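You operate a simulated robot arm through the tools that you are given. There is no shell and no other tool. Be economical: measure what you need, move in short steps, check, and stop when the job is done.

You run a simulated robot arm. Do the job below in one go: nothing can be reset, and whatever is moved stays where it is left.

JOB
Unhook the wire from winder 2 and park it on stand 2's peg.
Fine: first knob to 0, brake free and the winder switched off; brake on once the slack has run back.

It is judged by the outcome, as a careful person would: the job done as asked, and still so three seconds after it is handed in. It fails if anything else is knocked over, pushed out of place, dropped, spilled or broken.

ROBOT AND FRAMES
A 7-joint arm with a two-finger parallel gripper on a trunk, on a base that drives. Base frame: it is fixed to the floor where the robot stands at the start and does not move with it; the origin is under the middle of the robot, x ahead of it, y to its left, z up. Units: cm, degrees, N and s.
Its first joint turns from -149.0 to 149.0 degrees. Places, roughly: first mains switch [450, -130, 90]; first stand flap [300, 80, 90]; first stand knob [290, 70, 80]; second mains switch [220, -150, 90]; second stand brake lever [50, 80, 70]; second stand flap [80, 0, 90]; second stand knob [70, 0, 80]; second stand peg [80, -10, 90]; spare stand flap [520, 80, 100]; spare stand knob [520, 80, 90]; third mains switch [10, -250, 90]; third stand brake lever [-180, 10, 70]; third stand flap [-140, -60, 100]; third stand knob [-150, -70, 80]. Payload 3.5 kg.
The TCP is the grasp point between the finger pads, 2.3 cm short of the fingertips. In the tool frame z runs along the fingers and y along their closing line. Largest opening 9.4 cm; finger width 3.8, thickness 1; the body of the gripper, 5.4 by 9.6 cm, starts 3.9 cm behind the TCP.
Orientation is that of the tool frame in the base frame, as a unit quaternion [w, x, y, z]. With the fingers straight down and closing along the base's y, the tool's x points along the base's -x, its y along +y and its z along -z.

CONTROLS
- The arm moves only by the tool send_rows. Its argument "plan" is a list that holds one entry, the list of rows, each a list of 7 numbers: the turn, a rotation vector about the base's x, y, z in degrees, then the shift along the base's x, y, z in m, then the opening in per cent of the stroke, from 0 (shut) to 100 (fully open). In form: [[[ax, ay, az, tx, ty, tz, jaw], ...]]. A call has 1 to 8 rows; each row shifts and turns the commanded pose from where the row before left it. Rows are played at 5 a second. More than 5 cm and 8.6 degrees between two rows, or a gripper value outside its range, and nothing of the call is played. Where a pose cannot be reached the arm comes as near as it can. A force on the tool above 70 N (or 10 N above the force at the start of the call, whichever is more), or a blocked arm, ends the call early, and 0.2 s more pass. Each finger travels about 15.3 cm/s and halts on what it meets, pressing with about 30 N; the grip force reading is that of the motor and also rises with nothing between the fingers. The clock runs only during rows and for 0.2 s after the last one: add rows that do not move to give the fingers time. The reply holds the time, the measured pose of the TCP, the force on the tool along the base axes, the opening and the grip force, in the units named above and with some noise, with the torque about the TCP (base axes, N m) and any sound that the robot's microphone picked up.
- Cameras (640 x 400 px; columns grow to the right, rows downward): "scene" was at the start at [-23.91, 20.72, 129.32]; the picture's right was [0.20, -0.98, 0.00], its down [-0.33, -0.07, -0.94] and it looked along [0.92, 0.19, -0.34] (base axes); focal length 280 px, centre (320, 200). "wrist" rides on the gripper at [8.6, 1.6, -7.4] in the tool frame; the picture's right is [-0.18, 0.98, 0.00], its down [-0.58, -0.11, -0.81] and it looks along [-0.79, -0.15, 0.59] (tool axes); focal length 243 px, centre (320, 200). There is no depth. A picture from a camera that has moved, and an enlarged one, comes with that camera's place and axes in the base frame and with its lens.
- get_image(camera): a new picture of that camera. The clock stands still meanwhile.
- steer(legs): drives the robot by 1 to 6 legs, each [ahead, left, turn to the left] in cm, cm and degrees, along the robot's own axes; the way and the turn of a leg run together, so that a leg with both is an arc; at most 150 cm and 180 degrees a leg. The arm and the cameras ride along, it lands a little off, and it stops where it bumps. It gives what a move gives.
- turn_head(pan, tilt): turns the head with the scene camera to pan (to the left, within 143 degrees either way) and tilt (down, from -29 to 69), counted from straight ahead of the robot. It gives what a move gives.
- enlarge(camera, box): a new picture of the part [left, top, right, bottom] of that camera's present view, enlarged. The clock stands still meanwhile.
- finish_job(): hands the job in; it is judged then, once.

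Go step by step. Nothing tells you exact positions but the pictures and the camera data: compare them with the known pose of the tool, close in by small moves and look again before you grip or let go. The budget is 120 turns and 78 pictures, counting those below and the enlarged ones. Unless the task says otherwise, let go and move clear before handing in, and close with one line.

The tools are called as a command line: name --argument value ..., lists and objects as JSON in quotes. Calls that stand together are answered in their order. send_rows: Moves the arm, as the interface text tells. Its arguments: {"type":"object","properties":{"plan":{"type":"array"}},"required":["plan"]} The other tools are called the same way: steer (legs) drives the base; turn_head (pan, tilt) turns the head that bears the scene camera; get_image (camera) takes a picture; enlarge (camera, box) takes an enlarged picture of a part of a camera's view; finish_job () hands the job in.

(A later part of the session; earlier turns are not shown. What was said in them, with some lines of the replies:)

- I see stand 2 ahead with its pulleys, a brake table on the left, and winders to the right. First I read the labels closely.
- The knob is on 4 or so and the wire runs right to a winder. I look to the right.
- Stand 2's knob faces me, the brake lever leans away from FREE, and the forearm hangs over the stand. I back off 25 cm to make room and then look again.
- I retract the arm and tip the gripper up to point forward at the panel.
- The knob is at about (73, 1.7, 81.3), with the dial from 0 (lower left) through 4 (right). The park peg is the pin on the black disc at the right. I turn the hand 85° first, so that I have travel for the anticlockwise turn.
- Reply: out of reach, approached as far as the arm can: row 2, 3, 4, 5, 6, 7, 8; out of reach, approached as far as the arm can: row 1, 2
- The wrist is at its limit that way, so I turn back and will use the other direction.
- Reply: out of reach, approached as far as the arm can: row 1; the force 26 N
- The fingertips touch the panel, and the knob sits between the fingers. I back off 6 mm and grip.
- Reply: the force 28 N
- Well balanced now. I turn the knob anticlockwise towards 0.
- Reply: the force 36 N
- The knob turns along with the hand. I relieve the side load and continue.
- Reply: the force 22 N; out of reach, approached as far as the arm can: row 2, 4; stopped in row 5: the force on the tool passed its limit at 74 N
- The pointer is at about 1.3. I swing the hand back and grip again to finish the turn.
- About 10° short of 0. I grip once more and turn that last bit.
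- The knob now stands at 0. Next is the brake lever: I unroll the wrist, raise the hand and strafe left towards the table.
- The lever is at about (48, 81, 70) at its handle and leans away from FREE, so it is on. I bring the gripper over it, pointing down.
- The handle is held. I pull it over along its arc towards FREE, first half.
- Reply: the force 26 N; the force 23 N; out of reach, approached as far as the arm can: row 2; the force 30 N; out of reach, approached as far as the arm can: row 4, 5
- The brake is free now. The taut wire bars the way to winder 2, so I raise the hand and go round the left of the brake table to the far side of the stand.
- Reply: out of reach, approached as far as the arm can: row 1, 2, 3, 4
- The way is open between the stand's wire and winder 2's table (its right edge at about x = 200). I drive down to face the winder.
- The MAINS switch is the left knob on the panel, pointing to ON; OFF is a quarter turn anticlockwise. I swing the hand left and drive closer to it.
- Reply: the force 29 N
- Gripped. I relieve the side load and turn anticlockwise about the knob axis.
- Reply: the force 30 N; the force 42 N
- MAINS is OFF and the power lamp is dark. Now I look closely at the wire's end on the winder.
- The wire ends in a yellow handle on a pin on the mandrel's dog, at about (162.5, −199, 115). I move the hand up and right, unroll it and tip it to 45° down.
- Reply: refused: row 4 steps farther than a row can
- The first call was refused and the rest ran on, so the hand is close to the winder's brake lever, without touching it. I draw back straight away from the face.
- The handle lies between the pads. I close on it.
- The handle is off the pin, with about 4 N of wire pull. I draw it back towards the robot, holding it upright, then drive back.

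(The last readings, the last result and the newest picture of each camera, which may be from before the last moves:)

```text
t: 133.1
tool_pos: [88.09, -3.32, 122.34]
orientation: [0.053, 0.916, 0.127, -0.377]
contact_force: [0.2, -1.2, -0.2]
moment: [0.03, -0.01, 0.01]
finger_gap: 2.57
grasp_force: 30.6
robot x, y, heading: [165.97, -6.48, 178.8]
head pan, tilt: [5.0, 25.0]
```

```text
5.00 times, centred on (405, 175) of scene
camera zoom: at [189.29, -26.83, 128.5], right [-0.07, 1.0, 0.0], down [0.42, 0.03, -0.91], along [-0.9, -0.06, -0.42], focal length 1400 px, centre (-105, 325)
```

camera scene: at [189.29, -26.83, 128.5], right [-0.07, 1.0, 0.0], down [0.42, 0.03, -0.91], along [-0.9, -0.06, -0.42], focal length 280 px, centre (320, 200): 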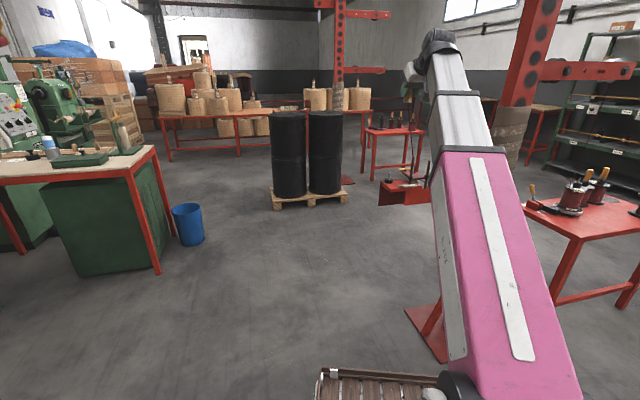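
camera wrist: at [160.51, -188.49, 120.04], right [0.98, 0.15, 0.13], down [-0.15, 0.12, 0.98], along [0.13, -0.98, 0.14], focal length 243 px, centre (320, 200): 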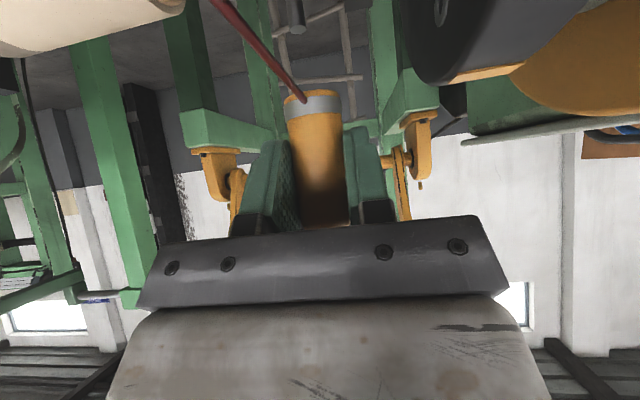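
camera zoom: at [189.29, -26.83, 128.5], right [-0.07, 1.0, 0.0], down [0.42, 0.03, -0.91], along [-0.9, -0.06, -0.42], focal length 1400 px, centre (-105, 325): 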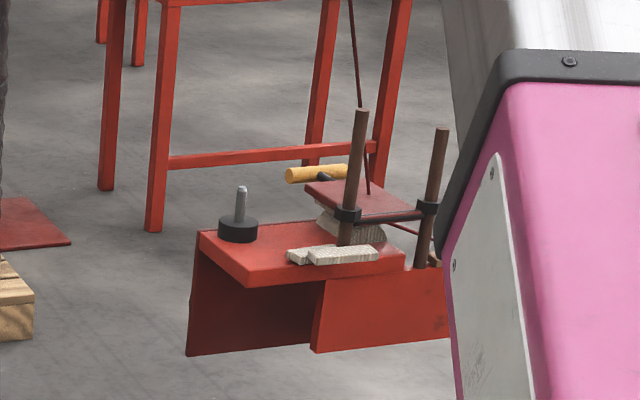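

Peg axis is at about (82, −6), pin top z ≈ 91.4. I check how the handle sits in the grip before lowering.

enlarge --camera "wrist" --box '[240, 50, 400, 250]'

enlarge --camera "scene" --box '[385, 20, 485, 100]'

```text
2.00 times, centred on (320, 150) of wrist
camera zoom: at [99.36, -1.65, 121.56], right [0.14, -0.98, 0.13], down [0.12, 0.15, 0.98], along [-0.98, -0.13, 0.14], focal length 485 px, centre (320, 300)
```

zoom: 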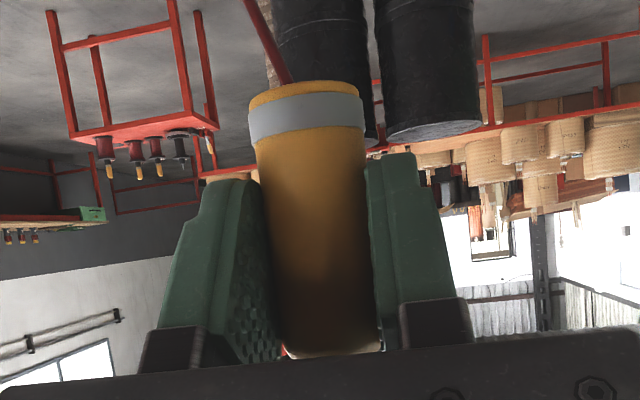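

```text
5.00 times, centred on (435, 60) of scene
camera zoom: at [189.29, -26.83, 128.5], right [-0.07, 1.0, 0.0], down [0.42, 0.03, -0.91], along [-0.9, -0.06, -0.42], focal length 1400 px, centre (-255, 900)
```

zoom: 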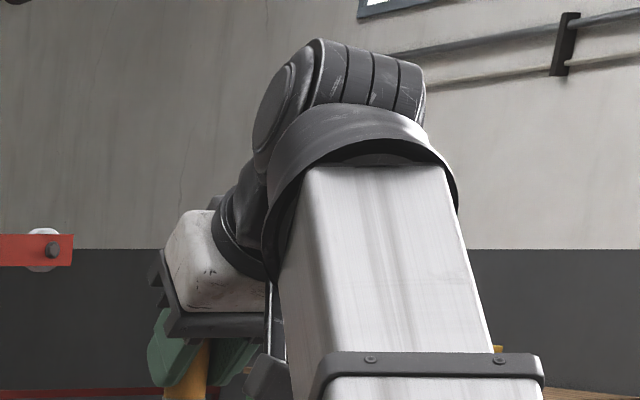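

The handle hangs straight below the TCP, its lower end 3.9 cm down. I yaw the hand away from the posts and bring the handle over the peg at a safe height.

send_rows --plan '[[[0, 0, -7.2, -0.012, -0.005, -0.02, 10], [0, 0, -7.2, -0.012, -0.005, -0.02, 10], [0, 0, -7.2, -0.012, -0.005, -0.02, 10], [0, 0, -7.2, -0.012, -0.005, -0.03, 10], [0, 0, -7.2, -0.012, -0.005, -0.03, 10], [0, 0, 0, 0, 0, -0.03, 10], [0, 0, 0, 0, 0, -0.03, 10], [0, 0, 0, 0, 0, 0, 10]]]'

get_image --camera "wrist"

enlarge --camera "scene" --box '[355, 115, 455, 215]'

```text
t: 134.9
tool_pos: [82.07, -5.88, 104.19]
orientation: [-0.066, 0.91, -0.162, -0.375]
contact_force: [0.1, -0.2, 0.6]
moment: [-0.02, -0.01, -0.01]
finger_gap: 2.61
grasp_force: 30.2
robot x, y, heading: [165.95, -6.45, 179.0]
head pan, tilt: [5.0, 25.0]
```

```text
8 pictures are left
camera wrist: at [92.06, -11.17, 103.5], right [-0.46, -0.88, 0.13], down [0.18, 0.05, 0.98], along [-0.87, 0.48, 0.14], focal length 243 px, centre (320, 200)
```

wrist: 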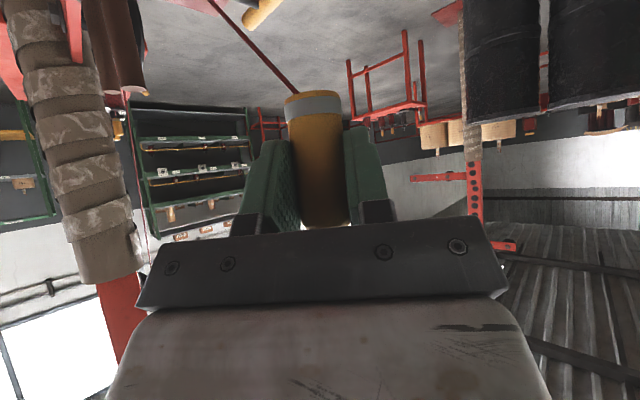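

```text
4.00 times, centred on (405, 165) of scene
camera zoom: at [189.29, -26.84, 128.5], right [-0.07, 1.0, 0.0], down [0.42, 0.03, -0.91], along [-0.9, -0.06, -0.42], focal length 1120 px, centre (-20, 340)
```

zoom: 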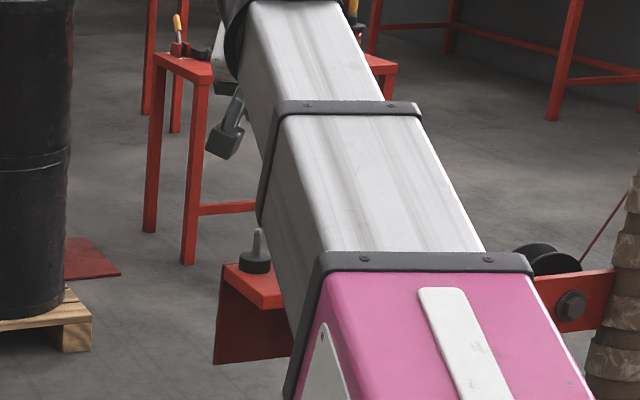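

send_rows --plan '[[[0, 0, 0, 0, 0, -0.025, 10], [0, 0, 0, 0, 0, -0.025, 10], [0, 0, 0, 0, 0, -0.02, 10], [0, 0, 0, 0, 0, 0, 10]]]'

enlarge --camera "wrist" --box '[220, 0, 420, 150]'

```text
t: 135.9
tool_pos: [82.01, -5.96, 97.37]
orientation: [-0.066, 0.91, -0.162, -0.375]
contact_force: [1.9, 0.5, -0.4]
moment: [-0.02, 0.02, -0.03]
finger_gap: 2.61
grasp_force: 29.6
robot x, y, heading: [165.94, -6.43, 178.9]
head pan, tilt: [5.0, 25.0]
```

```text
2.67 times, centred on (320, 75) of wrist
camera zoom: at [92.09, -11.21, 96.59], right [-0.46, -0.88, 0.13], down [0.18, 0.05, 0.98], along [-0.87, 0.48, 0.14], focal length 647 px, centre (320, 533)
```

zoom: 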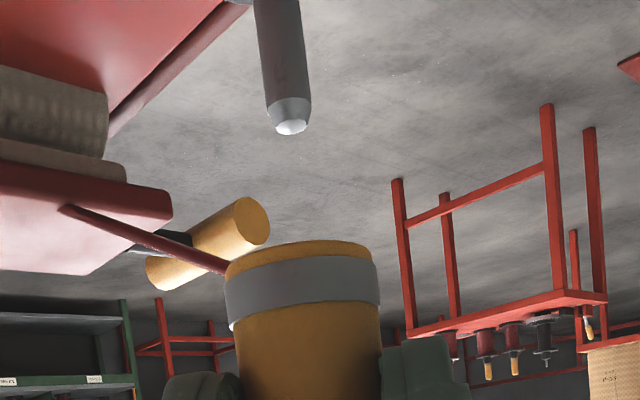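

The pin tip is right below the handle, nearly in line. I shift 2–3 mm and lower gently, feeling for contact.

send_rows --plan '[[[0, 0, 0, 0.002, -0.002, -0.008, 10], [0, 0, 0, 0, 0, -0.005, 10], [0, 0, 0, 0, 0, -0.004, 10], [0, 0, 0, 0, 0, 0, 10]]]'

enlarge --camera "wrist" --box '[220, 0, 420, 150]'

```text
t: 136.9
tool_pos: [82.23, -6.1, 95.68]
orientation: [-0.066, 0.91, -0.161, -0.376]
contact_force: [0.0, 0.5, -0.9]
moment: [0.0, 0.01, -0.03]
finger_gap: 2.58
grasp_force: 30.3
robot x, y, heading: [165.84, -6.19, 178.9]
head pan, tilt: [5.0, 25.0]
```

```text
2.67 times, centred on (320, 75) of wrist
camera zoom: at [92.29, -11.39, 94.84], right [-0.46, -0.88, 0.13], down [0.18, 0.05, 0.98], along [-0.87, 0.48, 0.14], focal length 647 px, centre (320, 533)
```

zoom: 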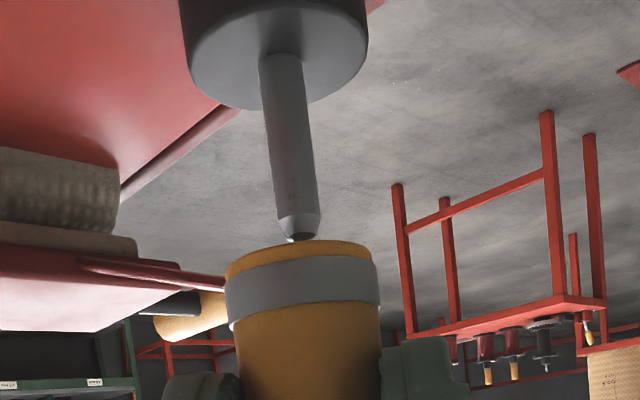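

send_rows --plan '[[[0, 0, 0, 0, 0, -0.004, 10], [0, 0, 0, 0, 0, -0.004, 10], [0, 0, 0, 0, 0, -0.004, 10], [0, 0, 0, 0, 0, 0, 10]]]'

enlarge --camera "wrist" --box '[220, 0, 420, 150]'

```text
t: 137.9
tool_pos: [82.24, -6.11, 94.51]
orientation: [-0.066, 0.91, -0.161, -0.375]
contact_force: [-0.4, -1.1, -0.2]
moment: [-0.02, -0.03, 0.03]
finger_gap: 2.56
grasp_force: 29.9
robot x, y, heading: [165.67, -6.13, 178.9]
head pan, tilt: [5.0, 25.0]
```

```text
2.67 times, centred on (320, 75) of wrist
camera zoom: at [92.28, -11.37, 93.67], right [-0.46, -0.88, 0.13], down [0.18, 0.05, 0.98], along [-0.87, 0.48, 0.14], focal length 647 px, centre (320, 533)
```

zoom: 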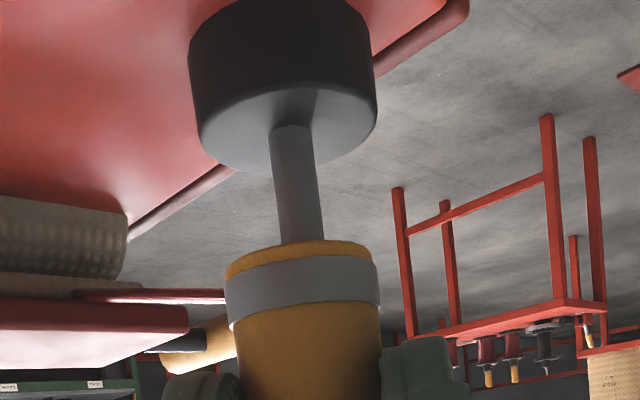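

The pin has gone into the handle without any contact force. I lower it the rest of the way.

send_rows --plan '[[[0, 0, 0, 0, 0, -0.006, 10], [0, 0, 0, 0, 0, -0.006, 10], [0, 0, 0, 0, 0, -0.005, 10], [0, 0, 0, 0, 0, -0.003, 10], [0, 0, 0, 0, 0, 0, 10]]]'

enlarge --camera "wrist" --box '[220, 0, 420, 150]'

```text
t: 139.1
tool_pos: [82.34, -6.05, 92.31]
orientation: [-0.067, 0.91, -0.162, -0.376]
contact_force: [-0.6, 0.1, -0.3]
moment: [-0.02, 0.0, -0.03]
finger_gap: 2.58
grasp_force: 30.1
robot x, y, heading: [165.55, -6.41, 178.9]
head pan, tilt: [5.0, 25.0]
```

```text
2.67 times, centred on (320, 75) of wrist
camera zoom: at [92.32, -11.39, 91.67], right [-0.46, -0.88, 0.13], down [0.18, 0.05, 0.98], along [-0.87, 0.48, 0.14], focal length 647 px, centre (320, 533)
```

zoom: 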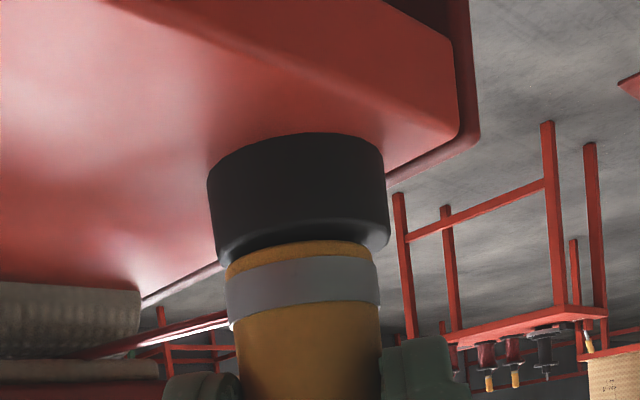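

send_rows --plan '[[[0, 0, 0, 0, 0, -0.003, 10], [0, 0, 0, 0, 0, -0.002, 10], [0, 0, 0, 0, 0, 0, 10]]]'

```text
t: 139.9
tool_pos: [82.27, -6.02, 92.07]
orientation: [-0.066, 0.91, -0.162, -0.376]
contact_force: [-1.1, -0.5, 23.8]
moment: [0.07, 0.31, 0.02]
finger_gap: 2.57
grasp_force: 29.9
robot x, y, heading: [165.97, -6.32, 179.0]
head pan, tilt: [5.0, 25.0]
```

Seated on the disc. I open moderately and withdraw along the tool axis.

send_rows --plan '[[[0, 0, 0, 0, 0, 0.002, 10], [0, 0, 0, 0, 0, 0, 45], [0, 0, 0, 0, 0, 0, 45], [0, 0, 0, 0.013, -0.005, 0.014, 45], [0, 0, 0, 0.026, -0.01, 0.028, 45], [0, 0, 0, 0.032, -0.012, 0.034, 45], [0, 0, 0, 0.032, -0.012, 0.034, 45], [0, 0, 0, 0, 0, 0, 45]]]'

get_image --camera "wrist"

```text
t: 141.7
tool_pos: [92.54, -9.89, 103.14]
orientation: [-0.066, 0.911, -0.161, -0.374]
contact_force: [0.5, 0.6, 0.7]
moment: [-0.02, -0.02, 0.02]
finger_gap: 4.26
grasp_force: 0.0
robot x, y, heading: [165.7, -6.7, 179.0]
head pan, tilt: [5.0, 25.0]
```

```text
2 pictures are left
camera wrist: at [102.68, -15.23, 102.41], right [-0.46, -0.88, 0.13], down [0.18, 0.05, 0.98], along [-0.87, 0.48, 0.14], focal length 243 px, centre (320, 200)
```

wrist: 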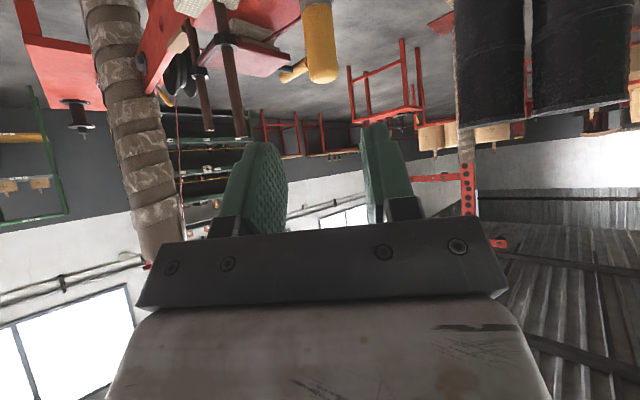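

The handle stands on the peg. While the slack runs back, I drive round to the brake lever the way I came.

steer --legs '[[0, 0, -89], [130, 0, 0], [66, 0, 0], [0, 0, -90], [-105, 0, 0], [-105, 0, 0]]'

```text
t: 169.1
tool_pos: [33.92, 199.86, 103.12]
orientation: [0.375, 0.169, 0.909, -0.069]
contact_force: [0.7, -0.4, -0.2]
moment: [-0.04, -0.03, 0.01]
finger_gap: 4.24
grasp_force: 0.1
robot x, y, heading: [-39.34, 197.3, -2.3]
head pan, tilt: [5.0, 25.0]
```

steer --legs '[[-8, 0, 2.3], [0, -137, 0]]'

turn_head --pan 5 --tilt 30

```text
t: 176.6
tool_pos: [26.35, 65.64, 103.14]
orientation: [0.377, 0.15, 0.912, -0.061]
contact_force: [-0.2, 0.3, 0.3]
moment: [0.0, 0.01, -0.01]
finger_gap: 4.22
grasp_force: 0.1
robot x, y, heading: [-47.07, 60.38, 0.1]
head pan, tilt: [5.0, 25.0]
```

```text
t: 177.3
tool_pos: [26.24, 65.65, 103.16]
orientation: [0.376, 0.151, 0.912, -0.062]
contact_force: [-0.4, 0.0, 0.6]
moment: [0.01, -0.01, -0.01]
finger_gap: 4.24
grasp_force: 0.0
robot x, y, heading: [-46.71, 60.18, 0.1]
head pan, tilt: [5.0, 30.0]
```

steer --legs '[[7, 0, 0]]'

send_rows --plan '[[[0, 0, 7.2, 0, 0.022, -0.02, 55], [0, 0, 7.2, 0, 0.022, -0.02, 55], [0, 0, 7.2, 0, 0.022, -0.02, 55], [0, 0, 7.2, 0, 0.022, -0.02, 55], [0, 0, 7.2, 0, 0.021, -0.02, 55], [0, 0, 0, -0.005, 0, -0.04, 55], [0, 0, 0, -0.005, 0, -0.04, 55], [0, 0, 0, 0, 0, 0, 55]]]'

```text
t: 178.3
tool_pos: [33.37, 65.56, 103.23]
orientation: [0.376, 0.15, 0.912, -0.061]
contact_force: [0.4, 0.1, -0.4]
moment: [0.03, 0.0, 0.02]
finger_gap: 4.25
grasp_force: 0.1
robot x, y, heading: [-39.91, 60.03, 0.3]
head pan, tilt: [5.0, 30.0]
```

```text
t: 180.1
tool_pos: [32.32, 76.55, 85.16]
orientation: [0.377, -0.139, 0.914, 0.057]
contact_force: [-1.3, -0.4, -1.3]
moment: [0.0, -0.01, 0.0]
finger_gap: 5.17
grasp_force: 0.1
robot x, y, heading: [-39.73, 60.58, 0.3]
head pan, tilt: [5.0, 30.0]
```

send_rows --plan '[[[0, 0, 0, 0, 0, -0.04, 55], [0, 0, 0, 0, 0, -0.042, 55], [0, 0, 0, 0.02, 0.006, -0.021, 55], [0, 0, 0, 0.015, 0.005, -0.016, 55], [0, 0, 0, 0, 0, 0, 55], [0, 0, 0, 0, 0, 0, 55]]]'

get_image --camera "wrist"

```text
t: 181.5
tool_pos: [35.86, 77.61, 73.08]
orientation: [0.376, -0.14, 0.914, 0.059]
contact_force: [-0.8, 0.3, -0.2]
moment: [0.01, 0.01, 0.01]
finger_gap: 5.15
grasp_force: 0.1
robot x, y, heading: [-39.93, 60.13, 0.4]
head pan, tilt: [5.0, 30.0]
```

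```text
1 pictures are left
camera wrist: at [24.42, 75.92, 72.38], right [-0.17, 0.98, 0.13], down [-0.12, -0.15, 0.98], along [0.98, 0.15, 0.14], focal length 243 px, centre (320, 200)
```

wrist: 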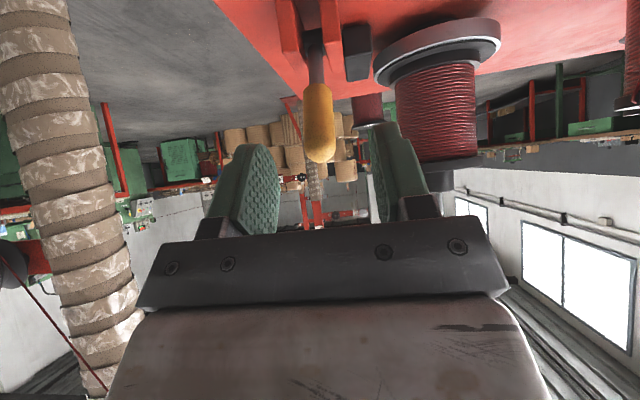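

The handle is centred between the fingers. I close in, grip it and swing it over to ON.

send_rows --plan '[[[0, 0, 0, 0.011, 0.003, -0.011, 50], [0, 0, 0, 0.011, 0.004, -0.012, 50], [0, 0, 0, 0.009, 0.003, -0.009, 50], [0, 0, 0, 0, 0, 0, 50], [0, 0, 0, 0, 0, 0, 10], [0, 0, 0, 0, 0, 0, 10], [0, 0, 0, 0, 0, 0, 10]]]'

```text
t: 183.1
tool_pos: [39.05, 78.18, 70.02]
orientation: [0.377, -0.138, 0.914, 0.056]
contact_force: [17.4, -53.9, -2.5]
moment: [0.4, 0.39, -1.16]
finger_gap: 2.14
grasp_force: 44.9
robot x, y, heading: [-39.73, 60.13, 0.0]
head pan, tilt: [5.0, 30.0]
```

send_rows --plan '[[[0, 0, 0, 0.001, -0.004, 0, 10], [0, 0, 0, 0.001, -0.003, 0, 10], [0, 0, 0, 0, 0, 0, 10]]]'

```text
t: 183.9
tool_pos: [39.02, 78.17, 70.02]
orientation: [0.377, -0.139, 0.914, 0.058]
contact_force: [1.2, -1.1, -0.5]
moment: [0.0, -0.13, -0.01]
finger_gap: 2.14
grasp_force: 45.1
robot x, y, heading: [-40.2, 60.23, 0.3]
head pan, tilt: [5.0, 30.0]
```

send_rows --plan '[[[-1.42, 4.8, 0, 0.0099, 0.0029, 0.006, 10], [-1.42, 4.8, 0, 0.0106, 0.0031, 0.0047, 10], [-1.42, 4.8, 0, 0.0111, 0.0033, 0.0031, 10], [-1.42, 4.8, 0, 0.0114, 0.0034, 0.0015, 10], [0, 0, 0, 0, 0, 0, 10]]]'

```text
t: 185.1
tool_pos: [43.34, 79.59, 71.53]
orientation: [0.212, -0.146, 0.966, 0.038]
contact_force: [-21.8, 50.1, 15.0]
moment: [-0.43, 0.1, 1.13]
finger_gap: 2.14
grasp_force: 44.7
robot x, y, heading: [-39.74, 60.4, 0.4]
head pan, tilt: [5.0, 30.0]
```

send_rows --plan '[[[0, 0, 0, -0.001, 0.005, 0, 10], [-1.42, 4.8, 0, 0.0115, 0.004, 0, 10], [-1.42, 4.8, 0, 0.0113, 0.004, -0.0018, 10], [-1.42, 4.8, 0, 0.011, 0.0038, -0.0033, 10], [-1.42, 4.8, 0, 0.0105, 0.0035, -0.005, 10], [0, 0, 0, 0, 0, 0, 10]]]'

```text
t: 186.5
tool_pos: [47.92, 81.01, 70.55]
orientation: [0.04, -0.147, 0.988, 0.011]
contact_force: [-2.0, 5.2, 12.1]
moment: [-0.7, 0.24, 0.45]
finger_gap: 2.17
grasp_force: 45.0
robot x, y, heading: [-39.95, 60.41, 0.0]
head pan, tilt: [5.0, 30.0]
```

send_rows --plan '[[[-1, 3.5, 0, 0.007, 0.002, -0.004, 10], [-0.5, 1.5, 0, 0.005, 0.0015, -0.004, 10], [0, 0, 0, 0, 0, 0, 10]]]'

```text
t: 187.3
tool_pos: [48.91, 81.4, 69.8]
orientation: [-0.007, -0.148, 0.989, 0.003]
contact_force: [-21.1, -15.5, 16.5]
moment: [-1.34, -0.33, 0.66]
finger_gap: 2.21
grasp_force: 44.8
robot x, y, heading: [-39.72, 59.94, 0.4]
head pan, tilt: [5.0, 30.0]
```

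The end stop is felt; I let go and lift clear.

send_rows --plan '[[[0, 0, 0, 0, 0, 0, 50], [0, 0, 0, 0, 0, 0, 50], [0, 0, 0, 0, 0, 0.02, 50], [0, 0, 0, 0, 0, 0.04, 50], [0, 0, 0, 0, 0, 0.04, 50], [0, 0, 0, -0.01, 0, 0.04, 50], [0, 0, 0, -0.02, 0, 0.04, 50], [0, 0, 0, -0.03, 0, 0.03, 50]]]'

steer --legs '[[-25, 0, 0]]'

turn_head --pan -8 --tilt 20

get_image --camera "scene"

```text
t: 189.1
tool_pos: [42.96, 81.61, 90.75]
orientation: [-0.005, -0.148, 0.989, 0.003]
contact_force: [0.3, -0.6, -0.2]
moment: [0.02, -0.03, -0.02]
finger_gap: 4.67
grasp_force: 0.2
robot x, y, heading: [-39.75, 60.45, 0.3]
head pan, tilt: [5.0, 30.0]
```

```text
t: 190.9
tool_pos: [17.99, 81.39, 90.83]
orientation: [-0.005, -0.147, 0.989, 0.004]
contact_force: [0.5, -0.3, 1.0]
moment: [0.0, -0.01, -0.01]
finger_gap: 4.73
grasp_force: 0.2
robot x, y, heading: [-64.96, 59.83, 0.0]
head pan, tilt: [5.0, 30.0]
```

```text
t: 191.7
tool_pos: [17.96, 81.44, 90.74]
orientation: [-0.005, -0.148, 0.989, 0.004]
contact_force: [-0.1, 0.5, -0.9]
moment: [0.0, -0.03, 0.01]
finger_gap: 4.71
grasp_force: 0.0
robot x, y, heading: [-64.87, 60.45, -0.2]
head pan, tilt: [-8.0, 20.0]
```

```text
0 pictures are left
camera scene: at [-88.82, 77.78, 129.3], right [-0.14, -0.99, 0.0], down [-0.34, 0.05, -0.94], along [0.93, -0.13, -0.34], focal length 280 px, centre (320, 200)
```

scene: 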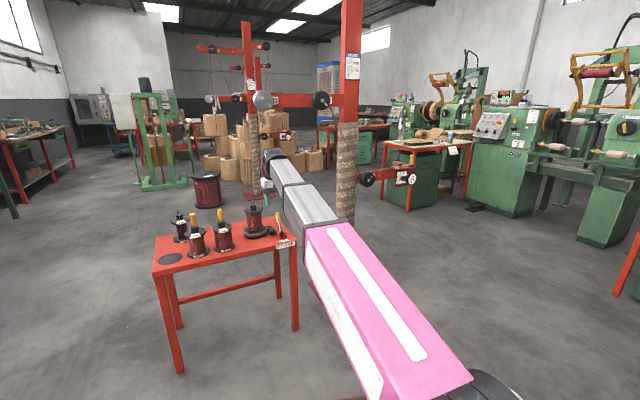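

The lever leans to the ON side again, the handle stands on stand 2's peg, and the arm is clear. I hand the job in.

finish_job

```text
The job is handed in.
```

The wire from winder 2 is parked on stand 2's peg, with the stand knob at 0, winder 2 switched off, and the stand brake back on after the slack had about 45 seconds to run back; I had no pictures left to check the slack itself up close.
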